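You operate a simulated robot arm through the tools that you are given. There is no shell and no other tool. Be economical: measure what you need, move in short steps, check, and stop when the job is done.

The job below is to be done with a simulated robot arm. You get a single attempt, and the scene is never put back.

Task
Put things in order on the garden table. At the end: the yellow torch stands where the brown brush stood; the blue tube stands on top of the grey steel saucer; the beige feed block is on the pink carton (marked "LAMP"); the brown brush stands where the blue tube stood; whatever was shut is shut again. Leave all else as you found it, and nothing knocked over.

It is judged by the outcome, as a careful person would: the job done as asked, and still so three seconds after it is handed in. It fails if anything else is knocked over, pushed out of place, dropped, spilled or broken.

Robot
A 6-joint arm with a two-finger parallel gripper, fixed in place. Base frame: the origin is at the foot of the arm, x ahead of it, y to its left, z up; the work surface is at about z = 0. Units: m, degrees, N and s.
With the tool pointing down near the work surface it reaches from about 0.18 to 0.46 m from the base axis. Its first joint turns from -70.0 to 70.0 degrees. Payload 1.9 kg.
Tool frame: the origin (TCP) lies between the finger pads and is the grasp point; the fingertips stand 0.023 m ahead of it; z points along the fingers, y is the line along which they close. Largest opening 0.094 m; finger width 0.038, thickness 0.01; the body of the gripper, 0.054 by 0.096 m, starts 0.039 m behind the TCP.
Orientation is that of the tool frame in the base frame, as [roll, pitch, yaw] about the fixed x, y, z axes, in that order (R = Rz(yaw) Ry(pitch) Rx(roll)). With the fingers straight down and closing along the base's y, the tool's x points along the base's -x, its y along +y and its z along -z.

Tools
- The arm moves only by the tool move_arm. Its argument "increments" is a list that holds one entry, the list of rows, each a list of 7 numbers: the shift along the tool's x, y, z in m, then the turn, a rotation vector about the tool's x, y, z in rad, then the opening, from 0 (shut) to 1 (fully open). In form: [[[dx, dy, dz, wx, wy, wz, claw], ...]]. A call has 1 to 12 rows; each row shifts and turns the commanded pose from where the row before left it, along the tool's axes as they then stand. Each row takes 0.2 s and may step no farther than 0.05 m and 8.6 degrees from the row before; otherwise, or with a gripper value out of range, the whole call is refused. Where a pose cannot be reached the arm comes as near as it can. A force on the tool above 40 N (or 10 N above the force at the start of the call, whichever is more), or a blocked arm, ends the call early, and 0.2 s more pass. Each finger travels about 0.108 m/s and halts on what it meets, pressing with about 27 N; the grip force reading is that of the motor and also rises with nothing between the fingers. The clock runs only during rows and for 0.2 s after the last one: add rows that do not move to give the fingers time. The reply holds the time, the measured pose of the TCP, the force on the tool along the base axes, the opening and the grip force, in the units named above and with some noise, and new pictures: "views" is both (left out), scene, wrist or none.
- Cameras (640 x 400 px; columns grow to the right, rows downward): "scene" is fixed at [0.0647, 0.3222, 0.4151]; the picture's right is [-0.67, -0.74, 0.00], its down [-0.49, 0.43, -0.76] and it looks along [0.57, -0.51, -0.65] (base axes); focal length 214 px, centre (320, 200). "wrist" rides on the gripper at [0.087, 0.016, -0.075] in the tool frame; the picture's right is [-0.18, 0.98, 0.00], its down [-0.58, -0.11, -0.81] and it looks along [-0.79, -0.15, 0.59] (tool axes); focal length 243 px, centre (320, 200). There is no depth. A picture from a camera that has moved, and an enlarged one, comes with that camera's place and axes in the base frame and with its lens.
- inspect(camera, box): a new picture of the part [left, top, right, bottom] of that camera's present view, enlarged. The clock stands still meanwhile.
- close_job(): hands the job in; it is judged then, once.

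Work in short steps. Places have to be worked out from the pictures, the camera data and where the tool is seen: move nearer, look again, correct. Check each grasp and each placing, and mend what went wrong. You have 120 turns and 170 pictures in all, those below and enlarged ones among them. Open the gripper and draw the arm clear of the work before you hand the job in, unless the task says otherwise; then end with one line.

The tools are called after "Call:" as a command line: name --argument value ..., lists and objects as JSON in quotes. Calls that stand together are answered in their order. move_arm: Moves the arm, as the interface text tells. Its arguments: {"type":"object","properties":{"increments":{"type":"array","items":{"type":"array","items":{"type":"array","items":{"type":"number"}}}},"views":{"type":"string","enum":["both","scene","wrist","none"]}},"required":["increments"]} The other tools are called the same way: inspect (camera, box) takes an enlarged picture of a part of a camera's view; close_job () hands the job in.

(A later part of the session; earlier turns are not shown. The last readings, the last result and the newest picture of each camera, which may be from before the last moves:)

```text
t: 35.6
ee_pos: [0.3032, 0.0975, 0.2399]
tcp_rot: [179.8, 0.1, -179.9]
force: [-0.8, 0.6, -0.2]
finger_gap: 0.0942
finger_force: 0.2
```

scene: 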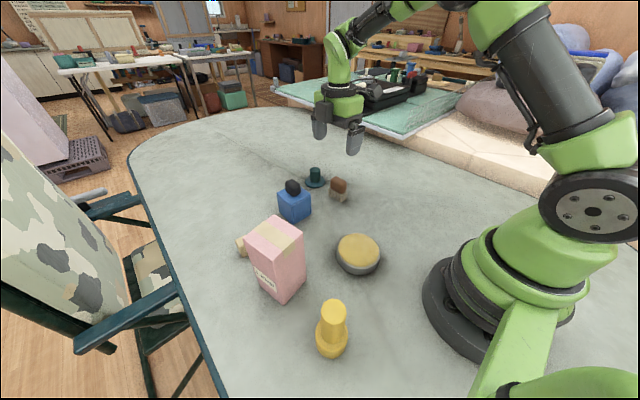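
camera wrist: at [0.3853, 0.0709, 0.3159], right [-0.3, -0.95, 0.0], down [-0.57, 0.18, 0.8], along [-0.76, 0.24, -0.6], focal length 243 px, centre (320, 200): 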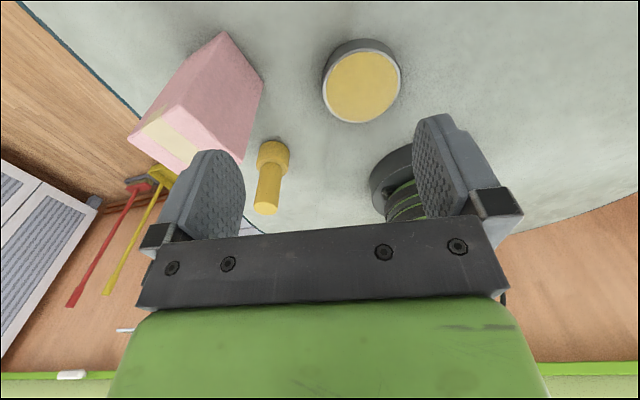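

Back to the plain orientation. I lower in front of the box for a close view of its front face.

Call:
move_arm --increments '[[[0, 0, 0.045, 0, 0, 0, 1], [0, 0, 0.045, 0, 0, 0, 1], [0, 0, 0.045, 0, 0, 0, 1]]]' --views "wrist"

Call:
inspect --camera "wrist" --box '[230, 90, 410, 220]'

```text
t: 36.4
ee_pos: [0.304, 0.0984, 0.1032]
tcp_rot: [179.7, 0.1, -179.9]
force: [-0.2, -0.6, -0.4]
finger_gap: 0.0938
finger_force: 0.1
camera wrist: at [0.2163, 0.1139, 0.1782], right [0.18, 0.98, 0.0], down [0.58, -0.11, 0.81], along [0.79, -0.15, -0.59], focal length 243 px, centre (320, 200)
```

wrist: 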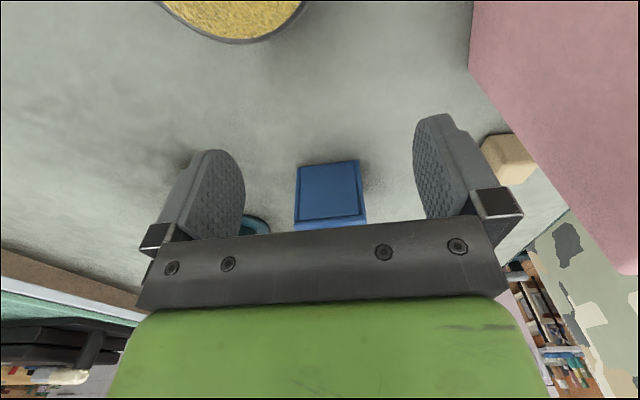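

```text
3.08 times, centred on (320, 155) of wrist
camera zoom: at [0.2163, 0.1139, 0.1782], right [0.18, 0.98, 0.0], down [0.58, -0.11, 0.81], along [0.79, -0.15, -0.59], focal length 746 px, centre (320, 338)
```

zoom: 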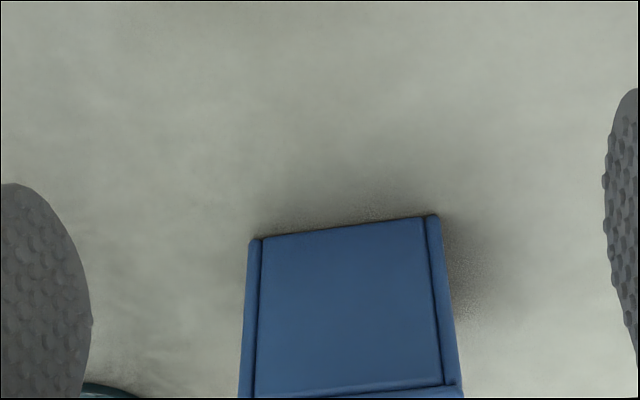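

The box is built as four walls with a top and a knob, like a hood; I want to know whether it is hollow and holds something. I'll re-grip its knob, lift it, and later tilt its underside toward the scene camera.

Call:
move_arm --increments '[[[-0.01, 0, -0.045, 0, 0, 0, 1], [-0.037, -0.003, -0.012, 0, 0, 0, 1], [-0.037, -0.003, 0, 0, 0, 0, 1], [-0.036, -0.003, 0, 0, 0, 0, 1], [0, 0, 0.03, 0, 0, 0, 1], [0, 0, 0.03, 0, 0, 0, 1], [0, 0, 0, 0, 0, 0, 0.5], [0, 0, 0, 0, 0, 0, 0.1], [0, 0, 0, 0, 0, 0, 0], [0, 0, 0, 0, 0, 0, 0]]]' --views "wrist"

```text
t: 38.6
ee_pos: [0.4234, 0.0886, 0.102]
tcp_rot: [179.9, 0.2, -180.0]
force: [-0.4, -0.2, -0.2]
finger_gap: 0.0293
finger_force: 27.0
camera wrist: at [0.3364, 0.1042, 0.1771], right [0.18, 0.98, 0.0], down [0.58, -0.11, 0.81], along [0.79, -0.15, -0.59], focal length 243 px, centre (320, 200)
```

wrist: 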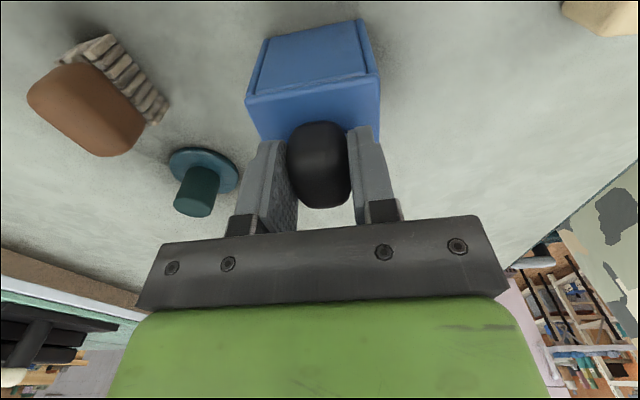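

Knob gripped at z≈0.102. I lift 12 cm and look at the spot underneath.

Call:
move_arm --increments '[[[0, 0, -0.01, 0, 0, 0, 0], [0, 0, -0.02, 0, 0, 0, 0], [0, 0, -0.03, 0, 0, 0, 0], [0, 0, -0.04, 0, 0, 0, 0], [0, 0, -0.04, 0, 0, 0, 0], [0, 0, -0.04, 0, 0, 0, 0]]]' --views "none"

Call:
inspect --camera "scene" --box '[250, 100, 370, 230]'

```text
t: 40.0
ee_pos: [0.4209, 0.0882, 0.2811]
tcp_rot: [179.9, 0.2, -179.9]
force: [-1.6, -0.1, 0.0]
finger_gap: 0.0294
finger_force: 26.7
```

```text
3.08 times, centred on (310, 165) of scene
camera zoom: at [0.0647, 0.3222, 0.4151], right [-0.67, -0.74, 0.0], down [-0.49, 0.43, -0.76], along [0.57, -0.51, -0.65], focal length 660 px, centre (351, 308)
```

zoom: 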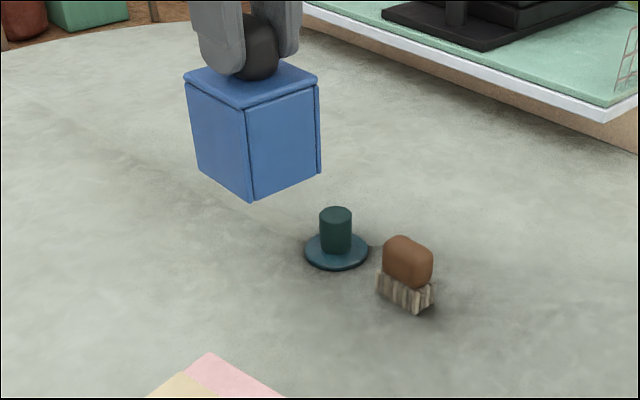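

Nothing is underneath and the box is light. I bring it nearer the base at height and tilt its underside toward the scene camera.

Call:
move_arm --increments '[[[0.036, -0.026, -0.004, 0, 0, 0, 0], [0.036, -0.026, -0.004, 0, 0, 0, 0], [0.036, -0.026, -0.004, 0, 0, 0, 0], [0.036, -0.026, -0.004, 0, 0, 0, 0], [0.03, -0.02, -0.004, 0, 0, 0, 0], [0, 0, 0, 0, 0.14, 0, 0], [0, 0, 0, 0, 0.14, 0, 0], [0, 0, 0, 0, 0.14, 0, 0]]]' --views "scene"

```text
t: 41.8
ee_pos: [0.2488, -0.0364, 0.3013]
tcp_rot: [179.8, -23.9, -179.7]
force: [0.2, 0.8, -1.7]
finger_gap: 0.0297
finger_force: 26.7
```

scene: 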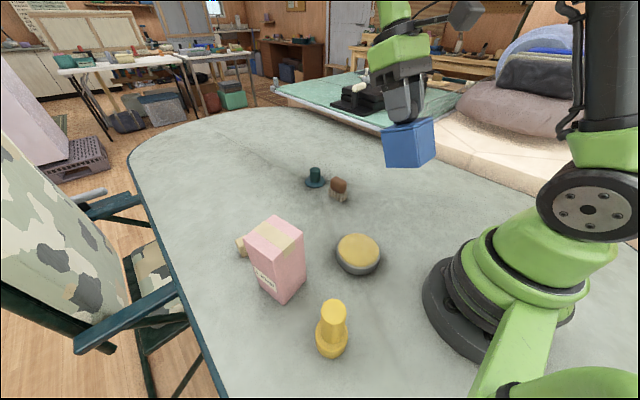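

Stable so far. I tilt further to expose the bottom.

Call:
move_arm --increments '[[[0, 0, 0, 0, 0.14, 0, 0], [0, 0, 0, 0, 0.14, 0, 0], [0, 0, 0, 0, 0.14, 0, 0], [0, 0, 0, 0, 0.14, 0, 0], [0, 0, 0, 0, 0, 0, 0]]]' --views "none"

Call:
inspect --camera "scene" --box '[340, 60, 480, 190]'

```text
t: 42.6
ee_pos: [0.2501, -0.0395, 0.2994]
tcp_rot: [-178.1, -46.2, 179.5]
force: [13.1, 6.8, -172.8]
finger_gap: 0.0298
finger_force: 27.2
out of reach, approached as far as the arm can: row 4
stopped in row 4: the force on the tool passed its limit (the readings are from after the stop); the commanded pose is now the measured one
```

```text
3.08 times, centred on (410, 125) of scene
camera zoom: at [0.0647, 0.3222, 0.4151], right [-0.67, -0.74, 0.0], down [-0.49, 0.43, -0.76], along [0.57, -0.51, -0.65], focal length 660 px, centre (43, 431)
```

zoom: 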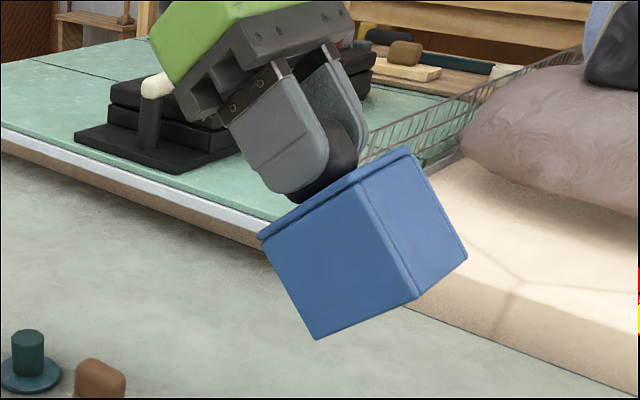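

The force spike came from an arm limit and nothing dropped. I undo that tilt and instead tip the underside sideways toward +y, where the scene camera sits.

Call:
move_arm --increments '[[[0, 0, 0, 0, -0.134, 0, 0], [0, 0, 0, 0, -0.134, 0, 0], [0, 0, 0, 0, -0.134, 0, 0], [0, 0, 0, 0, -0.134, 0, 0], [0, 0, 0, 0, -0.134, 0, 0], [0, 0, 0, 0, -0.134, 0, 0], [0, 0, 0, -0.14, 0, 0, 0], [0, 0, 0, -0.14, 0, 0, 0], [0, 0, 0, -0.14, 0, 0, 0], [0, 0, 0, -0.14, 0, 0, 0]]]' --views "none"

Call:
inspect --camera "scene" --box '[340, 60, 480, 190]'

```text
t: 44.8
ee_pos: [0.2506, -0.0402, 0.3008]
tcp_rot: [148.8, -0.4, -179.4]
force: [-0.6, -0.6, -1.3]
finger_gap: 0.0297
finger_force: 26.6
```

```text
3.08 times, centred on (410, 125) of scene
camera zoom: at [0.0647, 0.3222, 0.4151], right [-0.67, -0.74, 0.0], down [-0.49, 0.43, -0.76], along [0.57, -0.51, -0.65], focal length 660 px, centre (43, 431)
```

zoom: 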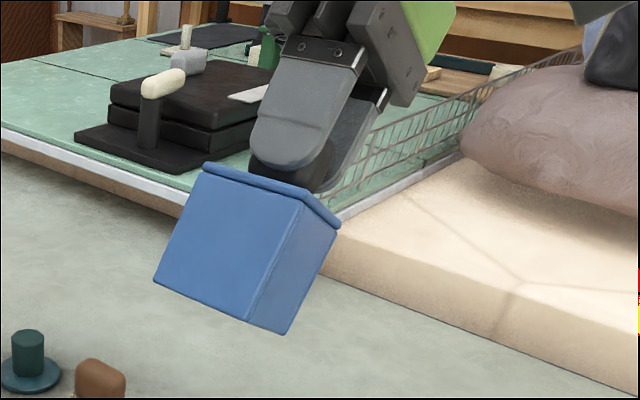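

Still edge-on. I tilt further and raise a little.

Call:
move_arm --increments '[[[0, 0.02, -0.035, -0.14, 0, 0, 0], [0, 0, 0, -0.14, 0, 0, 0], [0, 0, 0, -0.14, 0, 0, 0]]]' --views "none"

Call:
inspect --camera "scene" --box '[340, 40, 480, 170]'

```text
t: 45.6
ee_pos: [0.2504, -0.0414, 0.3402]
tcp_rot: [124.7, -0.4, -179.6]
force: [-0.4, -0.4, -0.2]
finger_gap: 0.0293
finger_force: 27.4
```

```text
3.08 times, centred on (410, 105) of scene
camera zoom: at [0.0647, 0.3222, 0.4151], right [-0.67, -0.74, 0.0], down [-0.49, 0.43, -0.76], along [0.57, -0.51, -0.65], focal length 660 px, centre (43, 492)
```

zoom: 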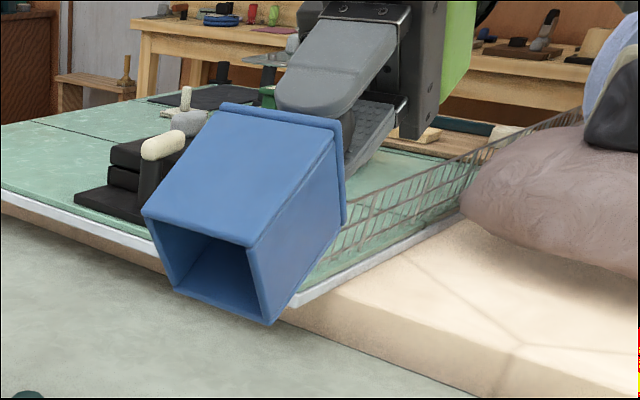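

The box is an open-bottomed hood. I zoom in to see whether something is lodged inside.

Call:
inspect --camera "scene" --box '[365, 80, 415, 125]'

Call:
inspect --camera "scene" --box '[270, 165, 360, 235]'

```text
8.89 times, centred on (390, 102) of scene
camera zoom: at [0.0647, 0.3222, 0.4151], right [-0.67, -0.74, 0.0], down [-0.49, 0.43, -0.76], along [0.57, -0.51, -0.65], focal length 1906 px, centre (-302, 1067)
```

zoom: 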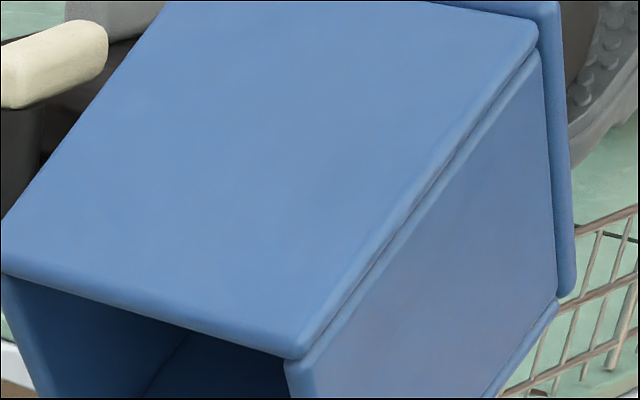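

```text
5.71 times, centred on (315, 200) of scene
camera zoom: at [0.0647, 0.3222, 0.4151], right [-0.67, -0.74, 0.0], down [-0.49, 0.43, -0.76], along [0.57, -0.51, -0.65], focal length 1226 px, centre (349, 200)
```

zoom: 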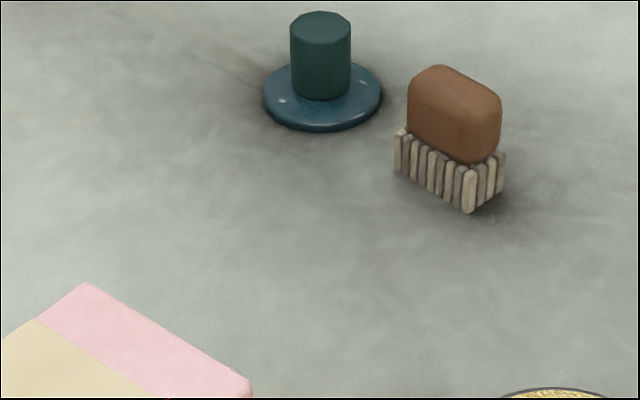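

Call:
inspect --camera "scene" --box '[355, 105, 415, 148]'

```text
9.30 times, centred on (385, 126) of scene
camera zoom: at [0.0647, 0.3222, 0.4151], right [-0.67, -0.74, 0.0], down [-0.49, 0.43, -0.76], along [0.57, -0.51, -0.65], focal length 1995 px, centre (-285, 884)
```

zoom: 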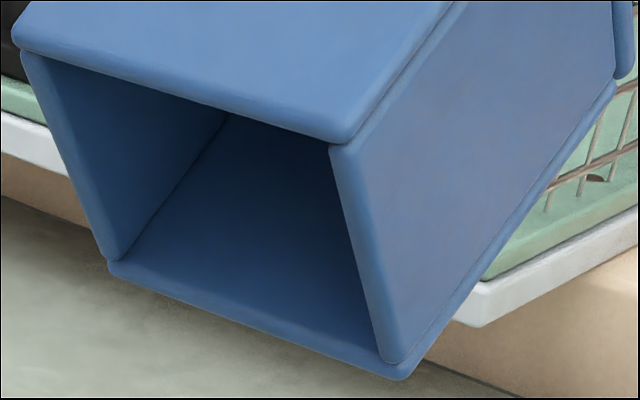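

The hood is empty, so it is just a decoy cover. I level it and return it to its spot.

Call:
move_arm --increments '[[[0, 0, 0, 0.138, 0, 0, 0], [0, 0, 0, 0.138, 0, 0, 0], [0, 0, 0, 0.138, 0, 0, 0], [0, 0, 0, 0.138, 0, 0, 0], [0, 0, 0, 0.138, 0, 0, 0], [0, 0, 0, 0.138, 0, 0, 0], [0, 0, 0, 0.138, 0, 0, 0], [0, 0, 0, 0, 0, 0, 0]]]' --views "none"

```text
t: 47.4
ee_pos: [0.2504, -0.0406, 0.3415]
tcp_rot: [-179.6, -0.4, -179.6]
force: [-0.6, -0.2, -1.5]
finger_gap: 0.0296
finger_force: 26.8
```

Call:
move_arm --increments '[[[-0.028, 0.0215, 0.02, 0, 0, 0, 0], [-0.028, 0.0215, 0.02, 0, 0, 0, 0], [-0.028, 0.0215, 0.02, 0, 0, 0, 0], [-0.028, 0.0215, 0.02, 0, 0, 0, 0], [-0.028, 0.0215, 0.02, 0, 0, 0, 0], [-0.028, 0.0215, 0.02, 0, -0.005, 0.005, 0], [0, 0, 0.03, 0, 0, 0, 0], [0, 0, 0.03, 0, 0, 0, 0], [0, 0, 0.03, 0, 0, 0, 0], [0, 0, 0, 0, 0, 0, 0]]]' --views "none"

Call:
inspect --camera "scene" --box '[272, 160, 352, 230]'

```text
t: 49.6
ee_pos: [0.4163, 0.0895, 0.13]
tcp_rot: [-179.9, -0.1, -179.7]
force: [0.0, 0.2, -1.5]
finger_gap: 0.0297
finger_force: 27.5
```

```text
5.71 times, centred on (312, 195) of scene
camera zoom: at [0.0647, 0.3222, 0.4151], right [-0.67, -0.74, 0.0], down [-0.49, 0.43, -0.76], along [0.57, -0.51, -0.65], focal length 1226 px, centre (366, 229)
```

zoom: 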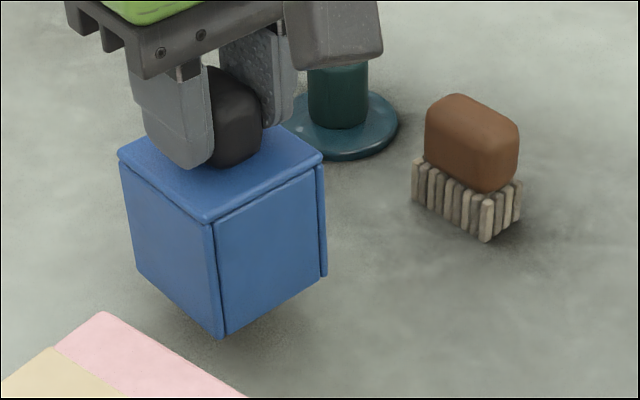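

Predicted landing is about 5 mm short in x versus the original, so I correct that and set it down.

Call:
move_arm --increments '[[[-0.005, -0.001, 0.01, 0, 0, 0, 0], [0, 0, 0.01, 0, 0, 0, 0], [0, 0, 0.005, 0, 0, 0, 0], [0, 0, 0.003, 0, 0, 0, 0], [0, 0, 0, 0, 0, 0, 0]]]' --views "none"

Call:
inspect --camera "scene" --box '[272, 160, 352, 230]'

```text
t: 50.8
ee_pos: [0.4208, 0.0892, 0.1021]
tcp_rot: [-179.9, 0.1, -179.8]
force: [-4.2, -1.0, 21.0]
finger_gap: 0.03
finger_force: 26.6
```

```text
5.71 times, centred on (312, 195) of scene
camera zoom: at [0.0646, 0.3222, 0.4152], right [-0.67, -0.74, 0.0], down [-0.49, 0.43, -0.76], along [0.57, -0.51, -0.65], focal length 1226 px, centre (366, 229)
```

zoom: 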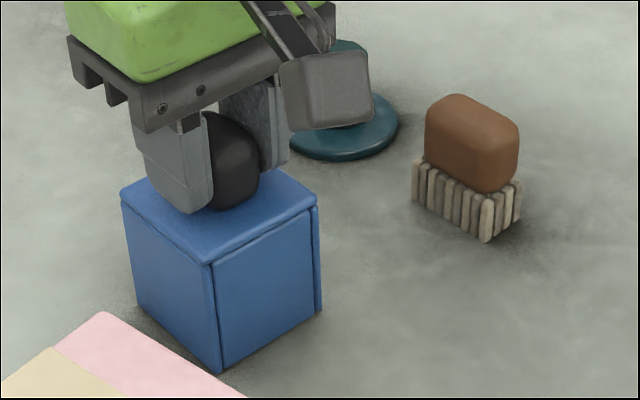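

The hood matches its original outline within about 2 mm. I release, rise, and go look at the carton from above.

Call:
move_arm --increments '[[[0, 0, 0, 0, 0, 0, 0.4], [0, 0, 0, 0, 0, 0, 1], [0, 0, 0, 0, 0, 0, 1], [0, 0, -0.04, 0, 0, 0, 1], [0, 0, -0.05, 0, 0, 0, 1], [0, 0, -0.05, 0, 0, 0, 1], [0, 0, -0.05, 0, 0, 0, 1], [0.035, 0.033, 0, 0, 0, 0, 1], [0.035, 0.033, 0, 0, 0, 0, 1], [0.035, 0.033, 0, 0, 0, 0, 1], [0.035, 0.033, 0, 0, 0, 0, 1]]]' --views "wrist"

Call:
inspect --camera "scene" --box '[225, 205, 325, 310]'

```text
t: 53.2
ee_pos: [0.3417, 0.2109, 0.3341]
tcp_rot: [-179.8, -0.1, -179.8]
force: [0.0, -0.2, 0.1]
finger_gap: 0.094
finger_force: 0.1
out of reach, approached as far as the arm can: row 7, 8, 9, 10, 11
camera wrist: at [0.2548, 0.2275, 0.4095], right [0.18, 0.98, 0.0], down [0.58, -0.1, 0.81], along [0.79, -0.15, -0.59], focal length 243 px, centre (320, 200)
```

wrist: 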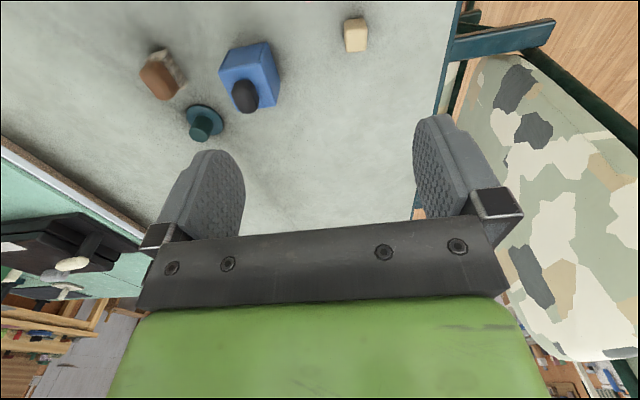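

```text
3.81 times, centred on (275, 258) of scene
camera zoom: at [0.0647, 0.3222, 0.4151], right [-0.67, -0.74, 0.0], down [-0.49, 0.43, -0.76], along [0.57, -0.51, -0.65], focal length 817 px, centre (491, -19)
```

zoom: 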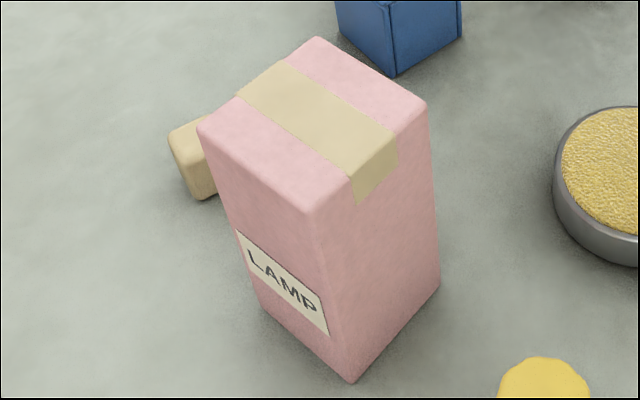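

The carton stands at about (0.283, 0.226), turned about 10°. It may itself be a cover hiding the tube, so I line up above it to check by lifting slightly.

Call:
move_arm --increments '[[[0.02, 0.005, 0.031, 0, 0, -0.058, 1], [0.02, 0.005, 0.031, 0, 0, -0.058, 1], [0.02, 0.005, 0.031, 0, 0, -0.058, 1], [0, 0, 0, 0, 0, 0, 1]]]' --views "both"

```text
t: 54.2
ee_pos: [0.3173, 0.2473, 0.3305]
tcp_rot: [-179.5, -0.6, -169.7]
force: [-0.2, 0.1, -1.1]
finger_gap: 0.094
finger_force: 0.0
out of reach, approached as far as the arm can: row 1, 2, 3
camera wrist: at [0.2298, 0.2484, 0.4062], right [0.01, 1.0, -0.01], down [0.6, 0.0, 0.8], along [0.8, -0.01, -0.6], focal length 243 px, centre (320, 200)
```

scene: 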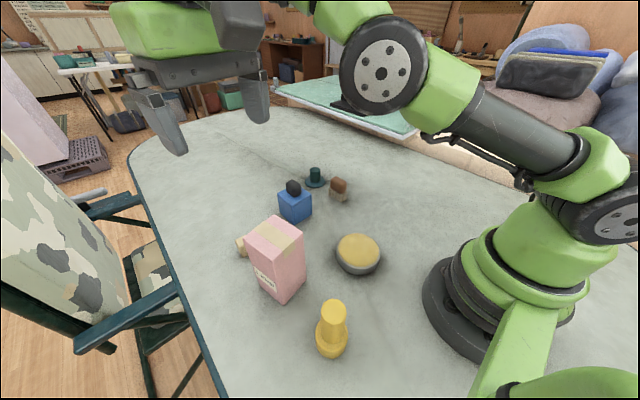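
wrist: 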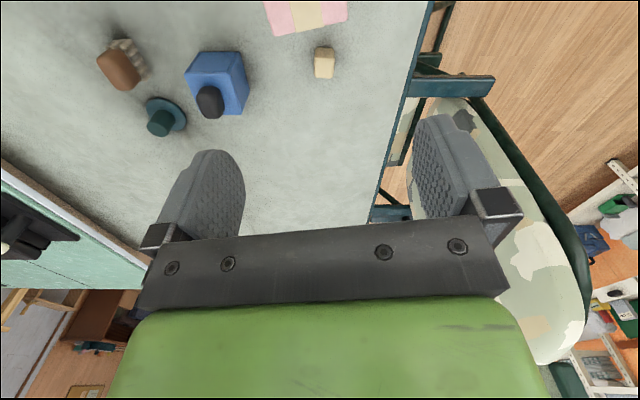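

The arm got held up near a reach limit. I try a plain descent to bring it back to a comfortable pose.

Call:
move_arm --increments '[[[0, 0, 0.03, 0, 0, 0, 1], [0, 0, 0.03, 0, 0, 0, 1], [0, 0, 0.03, 0, 0, 0, 1]]]' --views "wrist"

```text
t: 55.0
ee_pos: [0.318, 0.2475, 0.3316]
tcp_rot: [-179.7, -0.5, -169.8]
force: [-0.5, 0.0, 0.0]
finger_gap: 0.094
finger_force: 0.1
out of reach, approached as far as the arm can: row 1, 2, 3
camera wrist: at [0.2296, 0.2479, 0.4074], right [0.01, 1.0, -0.01], down [0.6, 0.0, 0.8], along [0.8, -0.01, -0.6], focal length 243 px, centre (320, 200)
```

wrist: 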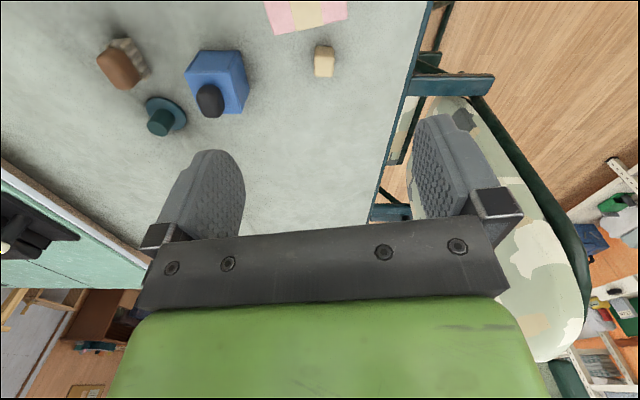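

Descent alone is refused, so I back out inward and toward the centre first.

Call:
move_arm --increments '[[[0.02, -0.03, 0, 0, 0, 0.058, 1], [0.02, -0.03, 0, 0, 0, 0.058, 1], [0.02, -0.03, 0, 0, 0, 0.058, 1], [0.0, -0.03, 0, 0, 0, 0, 1]]]' --views "none"

```text
t: 56.0
ee_pos: [0.3608, 0.177, 0.3395]
tcp_rot: [-179.8, -0.1, -179.7]
force: [-0.5, -0.3, 0.2]
finger_gap: 0.0942
finger_force: 0.0
out of reach, approached as far as the arm can: row 1, 2, 3, 4
```

The commanded pose seems to have drifted beyond reach. I steer back toward straight ahead and down, where the arm worked before.

Call:
move_arm --increments '[[[0, -0.04, 0.02, 0, 0, 0, 1], [0, -0.04, 0.02, 0, 0, 0, 1], [0.02, -0.02, 0.03, 0, 0, 0, 1], [0.02, 0, 0.03, 0, 0, 0, 1], [0, 0, 0.0, 0, 0, 0, 1]]]' --views "scene"

```text
t: 57.2
ee_pos: [0.3898, 0.0977, 0.3329]
tcp_rot: [-179.8, -0.2, -179.8]
force: [-0.4, 0.8, -0.7]
finger_gap: 0.0942
finger_force: 0.0
out of reach, approached as far as the arm can: row 1, 2, 3, 4
```

scene: 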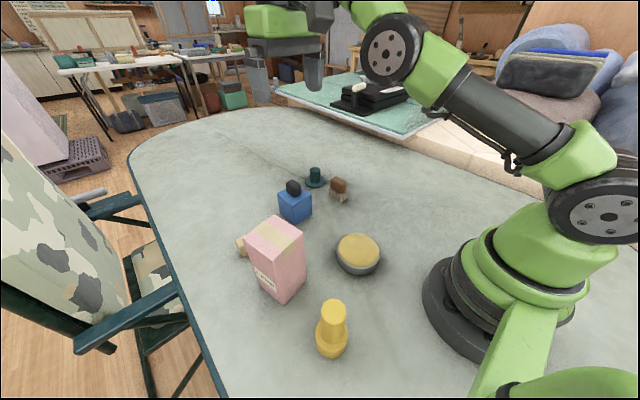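

Call:
move_arm --increments '[[[0.03, 0, 0.02, 0, 0, 0, 1], [0.03, 0, 0.03, 0, 0, 0, 1], [0.03, 0, 0.03, 0, 0, 0, 1]]]' --views "none"

```text
t: 58.0
ee_pos: [0.3845, 0.1208, 0.3319]
tcp_rot: [-179.7, -0.5, -179.8]
force: [-0.4, 0.0, 0.2]
finger_gap: 0.094
finger_force: 0.1
out of reach, approached as far as the arm can: row 1, 2, 3
```

The elbow seems straight and stuck at one radius. I tilt the tool to break that pose while asking for a nearer position.

Call:
move_arm --increments '[[[0, 0, 0, 0, -0.14, 0, 1], [0, 0, 0, 0, -0.14, 0, 1], [0, 0, 0, 0, -0.14, 0, 1]]]' --views "none"

```text
t: 58.8
ee_pos: [0.3323, 0.1176, 0.481]
tcp_rot: [-179.5, 23.1, -179.7]
force: [-0.5, -0.1, 0.2]
finger_gap: 0.0941
finger_force: 0.1
out of reach, approached as far as the arm can: row 1, 2, 3
```

Call:
move_arm --increments '[[[0, 0, 0.04, 0, 0.14, 0, 1], [0, 0, 0.04, 0, 0.14, 0, 1], [0, 0, 0.04, 0, 0.14, 0, 1], [0, 0, 0.04, 0, 0.14, 0, 1], [0, 0, 0.04, 0, 0.14, 0, 1], [0, 0, 0.04, 0, 0.14, 0, 1]]]' --views "scene"

```text
t: 60.2
ee_pos: [0.3476, 0.1163, 0.2471]
tcp_rot: [-179.8, -24.3, -179.9]
force: [-0.6, -0.1, 0.1]
finger_gap: 0.094
finger_force: 0.1
```

scene: 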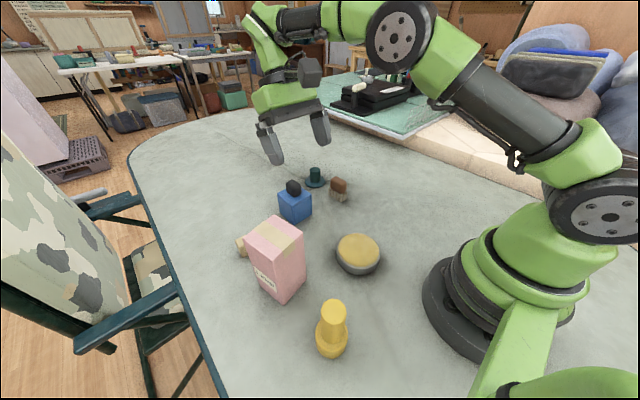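

Freed. I level the tool, staying lower and nearer, and head for the carton at about (0.283, 0.226).

Call:
move_arm --increments '[[[0.015, 0.02, 0.005, 0, -0.14, -0.05, 1], [0.015, 0.025, 0.0, 0, -0.14, -0.05, 1], [0.015, 0.03, 0.0, 0, -0.144, -0.05, 1], [0.01, 0.03, 0, 0, 0, -0.02, 1], [0, 0, 0, 0, 0, 0, 1]]]' --views "wrist"

```text
refused: row 3 steps farther than a row can; nothing moved
```

Call:
move_arm --increments '[[[0.015, 0.02, 0.005, 0, -0.135, -0.04, 1], [0.015, 0.025, 0.0, 0, -0.135, -0.04, 1], [0.015, 0.03, 0.0, 0, -0.135, -0.04, 1], [0.01, 0.03, 0, 0, -0.018, -0.05, 1], [0, 0, 0, 0, 0, 0, 1]]]' --views "wrist"

```text
t: 61.4
ee_pos: [0.2845, 0.2164, 0.2574]
tcp_rot: [178.7, 0.3, -170.2]
force: [0.0, -0.2, 0.0]
finger_gap: 0.0939
finger_force: 0.0
camera wrist: at [0.1971, 0.2159, 0.3329], right [0.01, 1.0, 0.02], down [0.59, -0.03, 0.81], along [0.81, 0.0, -0.59], focal length 243 px, centre (320, 200)
```

wrist: 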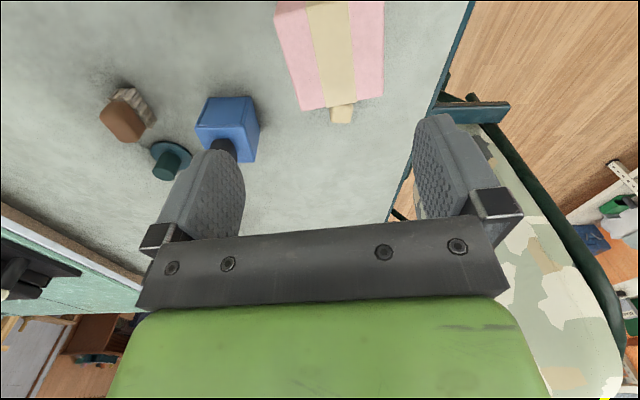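

The carton's top centres at (0.283, 0.2305), turned 9.5°, matching the tool. I lower around its top 2–3 cm and grip.

Call:
move_arm --increments '[[[-0.001, 0.014, 0.02, 0.022, 0, 0, 1], [0, 0, 0.04, 0, 0, 0, 1], [0, 0, 0.04, 0, 0, 0, 1], [0, 0, 0.02, 0, 0, 0, 1], [0, 0, 0, 0, 0, 0, 0.8], [0, 0, 0, 0, 0, 0, 0.6], [0, 0, 0, 0, 0, 0, 0.4], [0, 0, 0, 0, 0, 0, 0.4]]]' --views "both"

```text
t: 63.2
ee_pos: [0.2854, 0.2316, 0.1376]
tcp_rot: [180.0, 0.2, -170.2]
force: [0.2, 1.1, 0.6]
finger_gap: 0.07
finger_force: 27.2
camera wrist: at [0.196, 0.2326, 0.2127], right [0.01, 1.0, 0.0], down [0.59, -0.01, 0.81], along [0.81, -0.01, -0.59], focal length 243 px, centre (320, 200)
```

scene: 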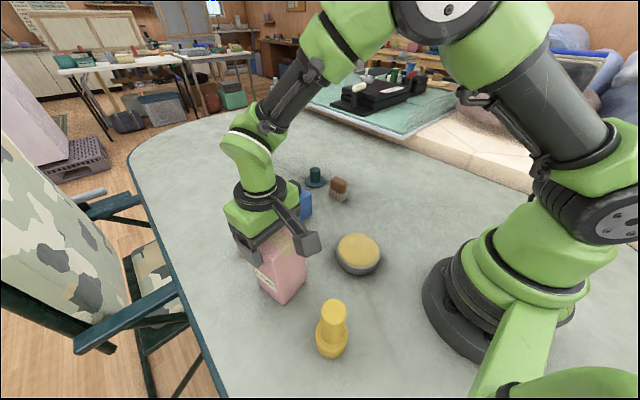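
wrist: 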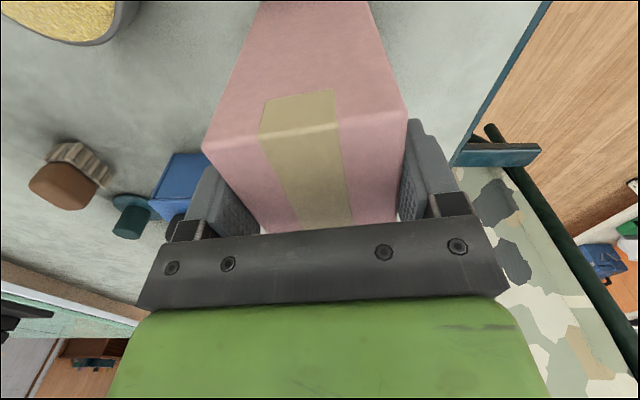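

Carton gripped (0.070 wide). I lift it straight up 9 cm and look at the spot underneath.

Call:
move_arm --increments '[[[0, 0, -0.005, 0, 0, 0, 0.4], [0, 0, -0.015, 0, 0, 0, 0.4], [0, 0, -0.03, 0, 0, 0, 0.4], [0, 0, -0.03, 0, 0, 0, 0.4], [0, 0, -0.01, 0, 0, 0, 0.4], [0, 0, 0, 0, 0, 0, 0.4]]]' --views "none"

Call:
inspect --camera "scene" --box '[210, 170, 350, 320]'

```text
t: 64.6
ee_pos: [0.2838, 0.2323, 0.2291]
tcp_rot: [179.9, 0.2, -170.2]
force: [-0.6, 0.3, -3.0]
finger_gap: 0.0699
finger_force: 27.1
```

```text
2.67 times, centred on (280, 245) of scene
camera zoom: at [0.0647, 0.3222, 0.4151], right [-0.67, -0.74, 0.0], down [-0.49, 0.43, -0.76], along [0.57, -0.51, -0.65], focal length 572 px, centre (427, 80)
```

zoom: 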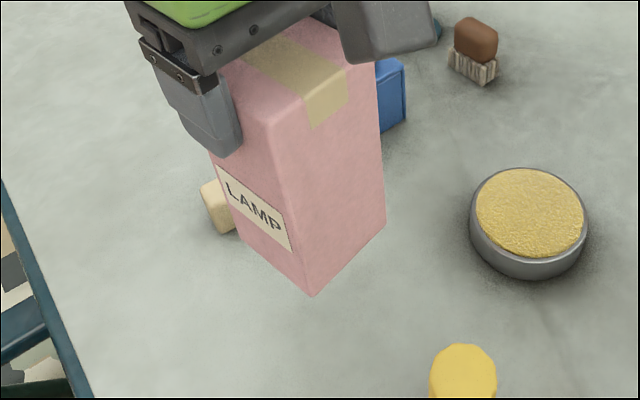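

Nothing under the carton either; it's solid. I set it back down exactly.

Call:
move_arm --increments '[[[0, 0, 0.03, 0, 0, 0, 0.4], [0, 0, 0.03, 0, 0, 0, 0.4], [0, 0, 0.02, 0, 0, 0, 0.4], [0, 0, 0.006, 0, 0, 0, 0.4], [0, 0, 0.004, 0, 0, 0, 0.4], [0, 0, 0, 0, 0, 0, 0.4], [0, 0, 0, 0, 0, 0, 0.7], [0, 0, 0, 0, 0, 0, 1], [0, 0, 0, 0, 0, 0, 1], [0, 0, -0.04, 0, 0, 0, 1], [0, 0, -0.04, 0, 0, 0, 1], [0, 0, -0.03, 0, 0, 0, 1]]]' --views "none"

Call:
inspect --camera "scene" --box '[225, 205, 325, 310]'

```text
t: 67.2
ee_pos: [0.2839, 0.2315, 0.2479]
tcp_rot: [179.8, 0.2, -170.2]
force: [-0.8, 0.1, 0.1]
finger_gap: 0.094
finger_force: 0.1
```

```text
3.81 times, centred on (275, 258) of scene
camera zoom: at [0.0647, 0.3222, 0.4151], right [-0.67, -0.74, 0.0], down [-0.49, 0.43, -0.76], along [0.57, -0.51, -0.65], focal length 817 px, centre (491, -19)
```

zoom: 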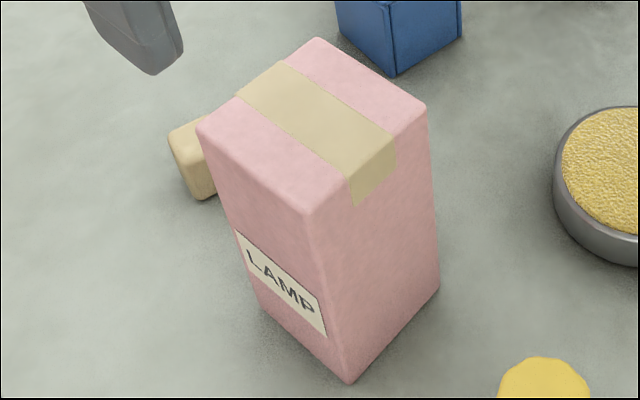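

The carton is back pixel for pixel. Next the certain part: the feed block, about 28×33×30 mm at (0.399, 0.26). I turn the tool so it closes along x, which keeps the camera clear of the carton.

Call:
move_arm --increments '[[[0, 0, 0, 0, 0, -0.14, 1], [0, 0, 0, 0, 0, -0.14, 1], [0, 0, 0, 0, 0, -0.14, 1], [0, 0, 0, 0, 0, -0.14, 1], [0, 0, 0, 0, 0, -0.14, 1], [0, 0, 0, 0, 0, -0.14, 1], [0, 0, 0, 0, 0, -0.14, 1], [0, 0, 0, 0, 0, -0.14, 1], [0, 0, 0, 0, 0, -0.14, 1], [0, 0, 0, 0, 0, -0.14, 1]]]' --views "none"

```text
t: 69.4
ee_pos: [0.2852, 0.232, 0.2469]
tcp_rot: [-179.8, 0.1, -89.9]
force: [-0.2, -0.6, 0.0]
finger_gap: 0.0939
finger_force: 0.0
```

Call:
move_arm --increments '[[[0.002, -0.0285, 0.01, 0, 0, 0, 1], [0.002, -0.0285, 0.02, 0, 0, 0, 1], [0.002, -0.0285, 0.025, 0, 0, 0, 1], [0.002, -0.0285, 0.03, 0, 0, 0, 1], [0, 0, 0, 0, -0.09, 0, 1], [0, 0, 0, 0, -0.09, 0, 1]]]' --views "both"

```text
t: 70.8
ee_pos: [0.3984, 0.2235, 0.1636]
tcp_rot: [-179.8, 10.5, -90.0]
force: [0.9, -0.1, 0.4]
finger_gap: 0.0943
finger_force: 0.1
camera wrist: at [0.3816, 0.125, 0.2213], right [-0.98, 0.18, 0.03], down [0.11, 0.43, 0.9], along [0.15, 0.89, -0.44], focal length 243 px, centre (320, 200)
```

scene: 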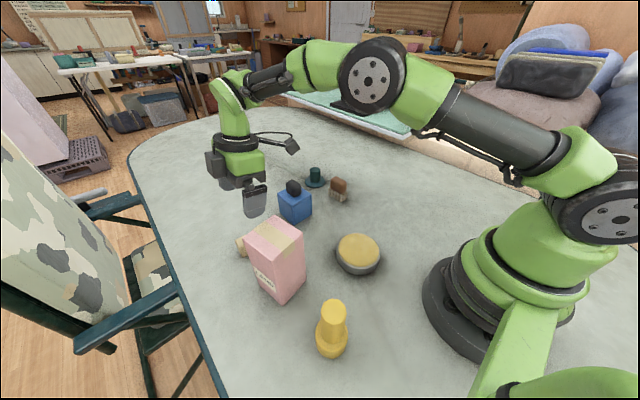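
wrist: 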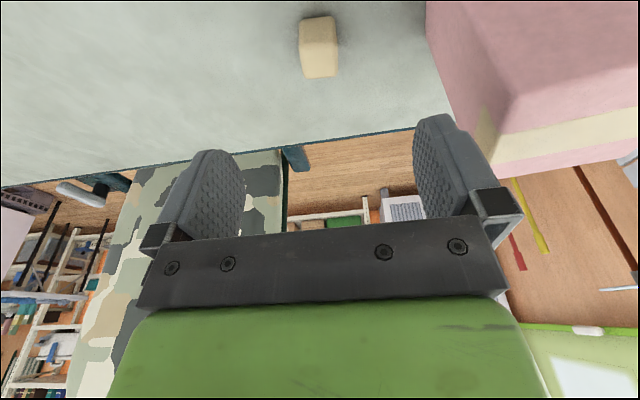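

The block's top centre reads (0.399, 0.253). I shift over it, descend straight to z≈0.031, then close.

Call:
move_arm --increments '[[[-0.0305, -0.0006, 0.0056, 0, 0, 0, 1], [0.0061, 0, 0.0329, 0, 0, 0, 1], [0.0061, 0, 0.0329, 0, 0, 0, 1], [0, 0, 0, 0, 0, 0, 1]]]' --views "both"

```text
t: 71.8
ee_pos: [0.3997, 0.2539, 0.0974]
tcp_rot: [-179.7, 10.4, -90.1]
force: [-0.7, -0.1, 0.3]
finger_gap: 0.0939
finger_force: 0.1
camera wrist: at [0.3825, 0.1559, 0.155], right [-0.98, 0.18, 0.03], down [0.11, 0.43, 0.9], along [0.15, 0.89, -0.44], focal length 243 px, centre (320, 200)
```

scene: 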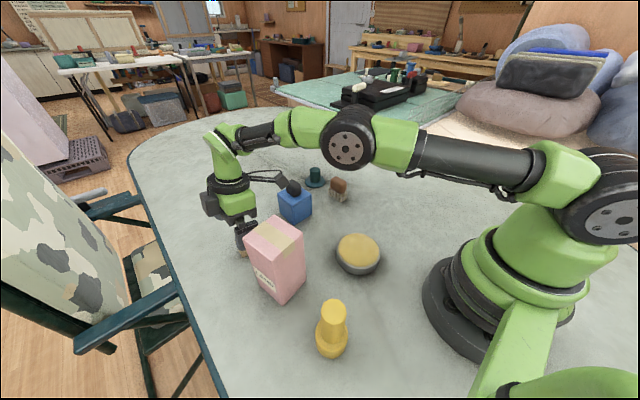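
wrist: 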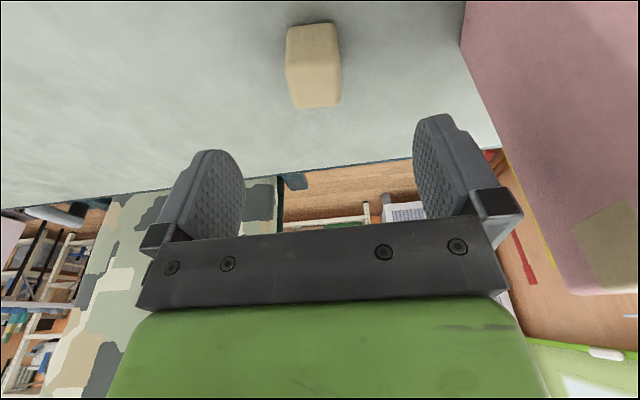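

Aligned at (0.3996, 0.255). Down to z≈0.031 and close.

Call:
move_arm --increments '[[[0.0061, 0, 0.0329, 0, 0, 0, 1], [0.0061, 0, 0.0325, 0, 0, 0, 1], [0, 0, 0, 0, 0, 0, 0.6], [0, 0, 0, 0, 0, 0, 0.3], [0, 0, 0, 0, 0, 0, 0.1], [0, 0, 0, 0, 0, 0, 0.1], [0, 0, 0, 0, 0, 0, 0.1]]]' --views "wrist"

```text
t: 73.4
ee_pos: [0.3969, 0.2539, 0.0315]
tcp_rot: [-179.8, 10.3, -90.1]
force: [0.9, 0.7, -0.6]
finger_gap: 0.0293
finger_force: 27.1
camera wrist: at [0.3806, 0.1546, 0.0891], right [-0.98, 0.18, 0.03], down [0.11, 0.43, 0.9], along [0.15, 0.89, -0.44], focal length 243 px, centre (320, 200)
```

wrist: 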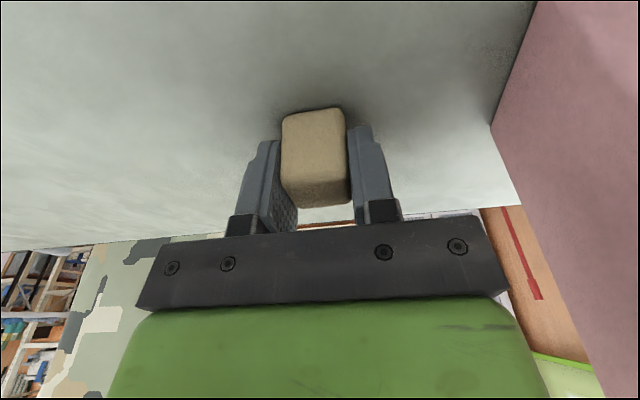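

Block gripped (0.029). I lift it, drawing slightly inward, and carry it above the carton at z≈0.22.

Call:
move_arm --increments '[[[-0.0055, 0, -0.0295, 0, 0, 0, 0.1], [-0.0055, 0, -0.0295, 0, 0, 0, 0.1], [-0.0055, 0, -0.0295, 0, 0, 0, 0.1], [0.0092, 0.01, -0.0322, 0, 0, 0, 0.1], [0.0092, 0.01, -0.0322, 0, 0, 0, 0.1], [-0.0036, 0.02, -0.0197, 0, 0, 0, 0.1], [-0.0036, 0.02, -0.0197, 0, 0, 0, 0.1], [-0.003, 0.027, 0.0005, 0, 0, 0, 0.1], [-0.003, 0.027, 0.0005, 0, 0, 0, 0.1], [0, 0, 0, 0, 0, 0, 0.1]]]' --views "both"

```text
t: 75.6
ee_pos: [0.3745, 0.2703, 0.2358]
tcp_rot: [-179.9, 10.4, -89.9]
force: [-0.2, -0.3, -0.2]
finger_gap: 0.0295
finger_force: 27.2
out of reach, approached as far as the arm can: row 3, 4, 5, 6, 7, 8, 9
camera wrist: at [0.3573, 0.1713, 0.294], right [-0.98, 0.18, 0.03], down [0.11, 0.43, 0.9], along [0.15, 0.89, -0.44], focal length 243 px, centre (320, 200)
```

scene: 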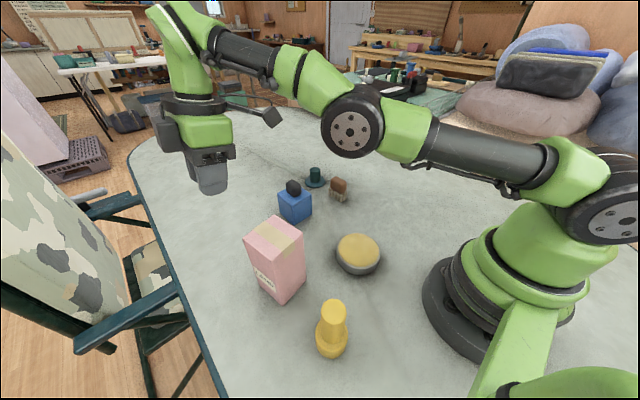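
wrist: 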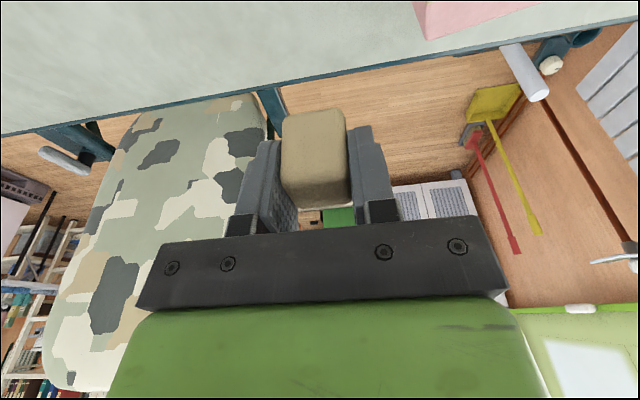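

The elbow straightened again at that height. I use the trick that freed it: tilt the tool inward while moving in and down a little.

Call:
move_arm --increments '[[[0.02, 0, 0.025, 0, 0.14, 0, 0.1], [0.02, 0, 0.02, 0, 0.14, 0, 0.1], [0.02, 0, 0.01, 0, 0.14, 0, 0.1]]]' --views "none"

```text
t: 76.4
ee_pos: [0.3772, 0.2163, 0.1792]
tcp_rot: [-179.7, -13.8, -90.1]
force: [-1.1, 0.6, -0.7]
finger_gap: 0.0293
finger_force: 27.0
out of reach, approached as far as the arm can: row 2
```

Freed. I restore the tilt while moving inward above the carton.

Call:
move_arm --increments '[[[0.013, 0.02, -0.012, 0, -0.14, 0, 0.1], [0.0016, 0.02, -0.015, 0, -0.14, 0, 0.1], [0, 0.02, -0.01, 0, -0.14, 0, 0.1], [-0.0118, 0.017, 0.002, 0, 0, 0, 0.1], [-0.0118, 0.017, 0.002, 0, 0, 0, 0.1], [0, 0, 0, 0, 0, 0, 0.1]]]' --views "both"

```text
t: 77.8
ee_pos: [0.3589, 0.2653, 0.2006]
tcp_rot: [179.8, -3.2, -90.0]
force: [-0.8, 0.0, 0.1]
finger_gap: 0.0293
finger_force: 27.1
out of reach, approached as far as the arm can: row 1, 2, 3, 4, 5
camera wrist: at [0.3412, 0.1839, 0.2807], right [-0.98, 0.18, -0.01], down [0.11, 0.62, 0.77], along [0.15, 0.76, -0.63], focal length 243 px, centre (320, 200)
```

scene: 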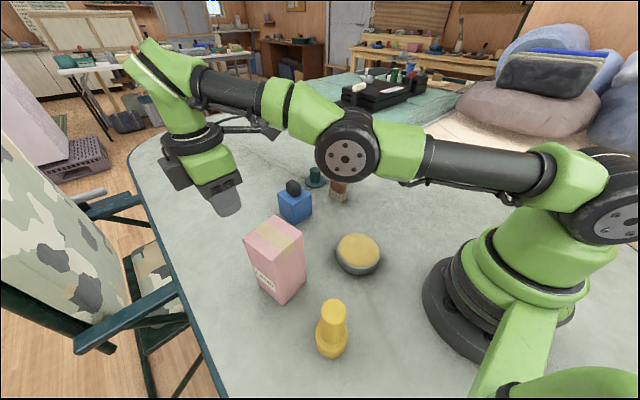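
wrist: 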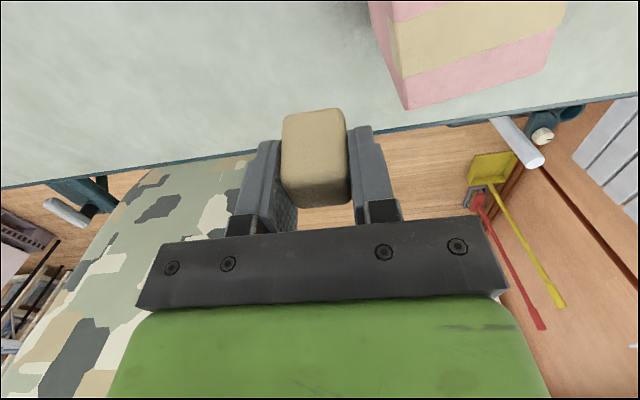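

I need to tuck in first with the tool tilted inward, and only then untilt. I go inward over the carton while tilting, at z≈0.2.

Call:
move_arm --increments '[[[0.015, 0.01, 0.012, 0, 0.14, 0, 0.1], [0.012, 0.015, 0.0, 0, 0.14, 0, 0.1], [0.012, 0.02, -0.004, 0, 0.14, 0, 0.1], [0.012, 0.02, -0.006, 0, 0.0, 0, 0.1]]]' --views "none"

```text
t: 78.8
ee_pos: [0.3195, 0.2433, 0.2172]
tcp_rot: [-179.9, -27.3, -90.0]
force: [-0.6, 0.3, 0.2]
finger_gap: 0.0293
finger_force: 27.1
out of reach, approached as far as the arm can: row 1, 2, 3, 4
```

Moving in. I continue inward at this tilt until it's comfortably inside reach.

Call:
move_arm --increments '[[[0.012, 0.02, 0, 0, 0.0, 0, 0.1], [0.012, 0.02, 0, 0, 0.0, 0, 0.1], [0, 0, 0, 0, 0.0, 0, 0.1]]]' --views "scene"

```text
t: 79.6
ee_pos: [0.3193, 0.2444, 0.219]
tcp_rot: [-179.9, -27.0, -90.1]
force: [-0.6, -0.2, -0.8]
finger_gap: 0.0294
finger_force: 27.6
out of reach, approached as far as the arm can: row 1, 2
```

scene: 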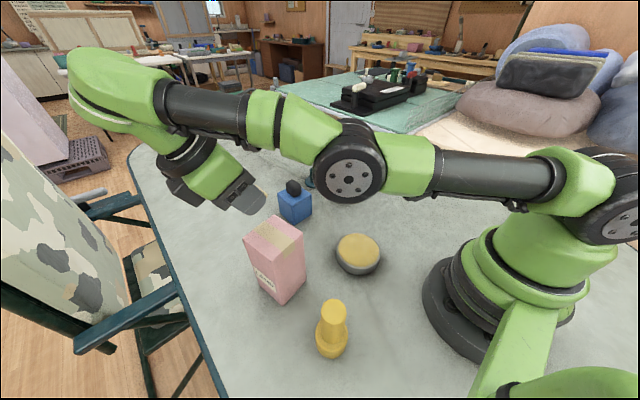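

The elbow is straight (singular). I repeat the exact sequence that freed it before: tilt outward, letting it rise, then come down while tilting in.

Call:
move_arm --increments '[[[0, 0, 0, 0, -0.14, 0, 0.1], [0, 0, 0, 0, -0.14, 0, 0.1], [0, 0, 0, 0, -0.14, 0, 0.1], [0, 0, 0, 0, -0.14, 0, 0.1], [0, 0, 0, 0, -0.14, 0, 0.1], [0, 0, 0, 0, -0.14, 0, 0.1]]]' --views "scene"

```text
t: 81.0
ee_pos: [0.3046, 0.2273, 0.4218]
tcp_rot: [179.5, 20.8, -90.0]
force: [-0.4, -0.3, -0.7]
finger_gap: 0.0292
finger_force: 26.6
out of reach, approached as far as the arm can: row 1, 2, 3, 4, 5, 6
```

scene: 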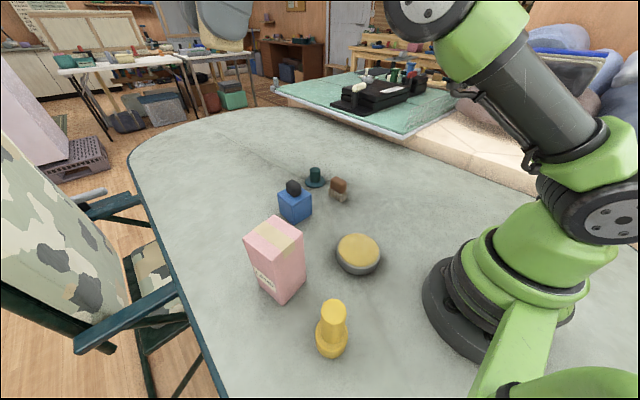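

Call:
move_arm --increments '[[[0, 0, 0.04, 0, 0.14, 0, 0.1], [0, 0, 0.04, 0, 0.14, 0, 0.1], [0, 0, 0.04, 0, 0.1, 0, 0.1], [0, 0, 0, 0, 0, 0, 0.1]]]' --views "none"

```text
t: 82.0
ee_pos: [0.3092, 0.2575, 0.3307]
tcp_rot: [179.9, -1.0, -89.9]
force: [-0.1, -0.5, -0.5]
finger_gap: 0.0296
finger_force: 27.4
out of reach, approached as far as the arm can: row 1, 2, 3
```

Call:
move_arm --increments '[[[0, 0, 0.04, 0, 0.14, 0, 0.1], [0, 0, 0.04, 0, 0.14, 0, 0.1], [0, 0, 0, 0, 0, 0, 0.1]]]' --views "none"

```text
t: 82.8
ee_pos: [0.3142, 0.2546, 0.2578]
tcp_rot: [179.9, -17.0, -90.1]
force: [-0.6, 1.2, 0.0]
finger_gap: 0.0295
finger_force: 26.8
out of reach, approached as far as the arm can: row 1, 2
```

The boundary grows at lower heights, so the cure is to swing to open space straight ahead and lower vertically there before folding in. The block stays well above everything.

Call:
move_arm --increments '[[[0.0363, -0.014, 0.0111, 0, 0, 0, 0.1], [0.0363, -0.014, 0.0111, 0, 0, 0, 0.1], [0.0363, -0.014, 0.0111, 0, 0, 0, 0.1], [0.0363, -0.014, 0.0111, 0, 0, 0, 0.1], [0.0363, -0.014, 0.0111, 0, 0, 0, 0.1], [-0.0088, 0, 0.0287, 0, 0, 0, 0.1], [-0.0088, 0, 0.0287, 0, 0, 0, 0.1], [0, 0, 0, 0, 0, 0, 0.1]]]' --views "scene"

```text
t: 84.6
ee_pos: [0.3917, 0.1039, 0.3039]
tcp_rot: [179.7, -17.0, -89.9]
force: [-0.4, -0.4, -0.5]
finger_gap: 0.0293
finger_force: 27.2
out of reach, approached as far as the arm can: row 1, 2, 3, 4, 5, 6, 7
```

scene: 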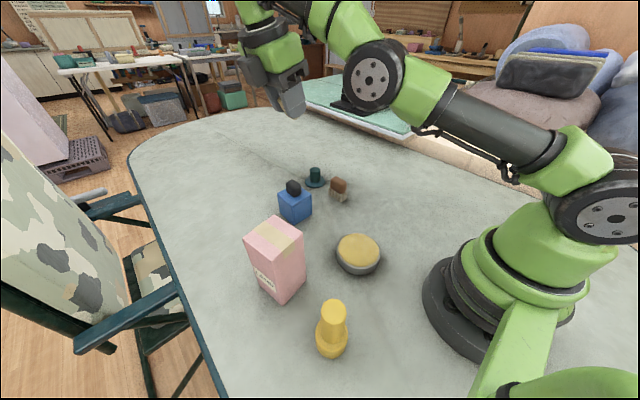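

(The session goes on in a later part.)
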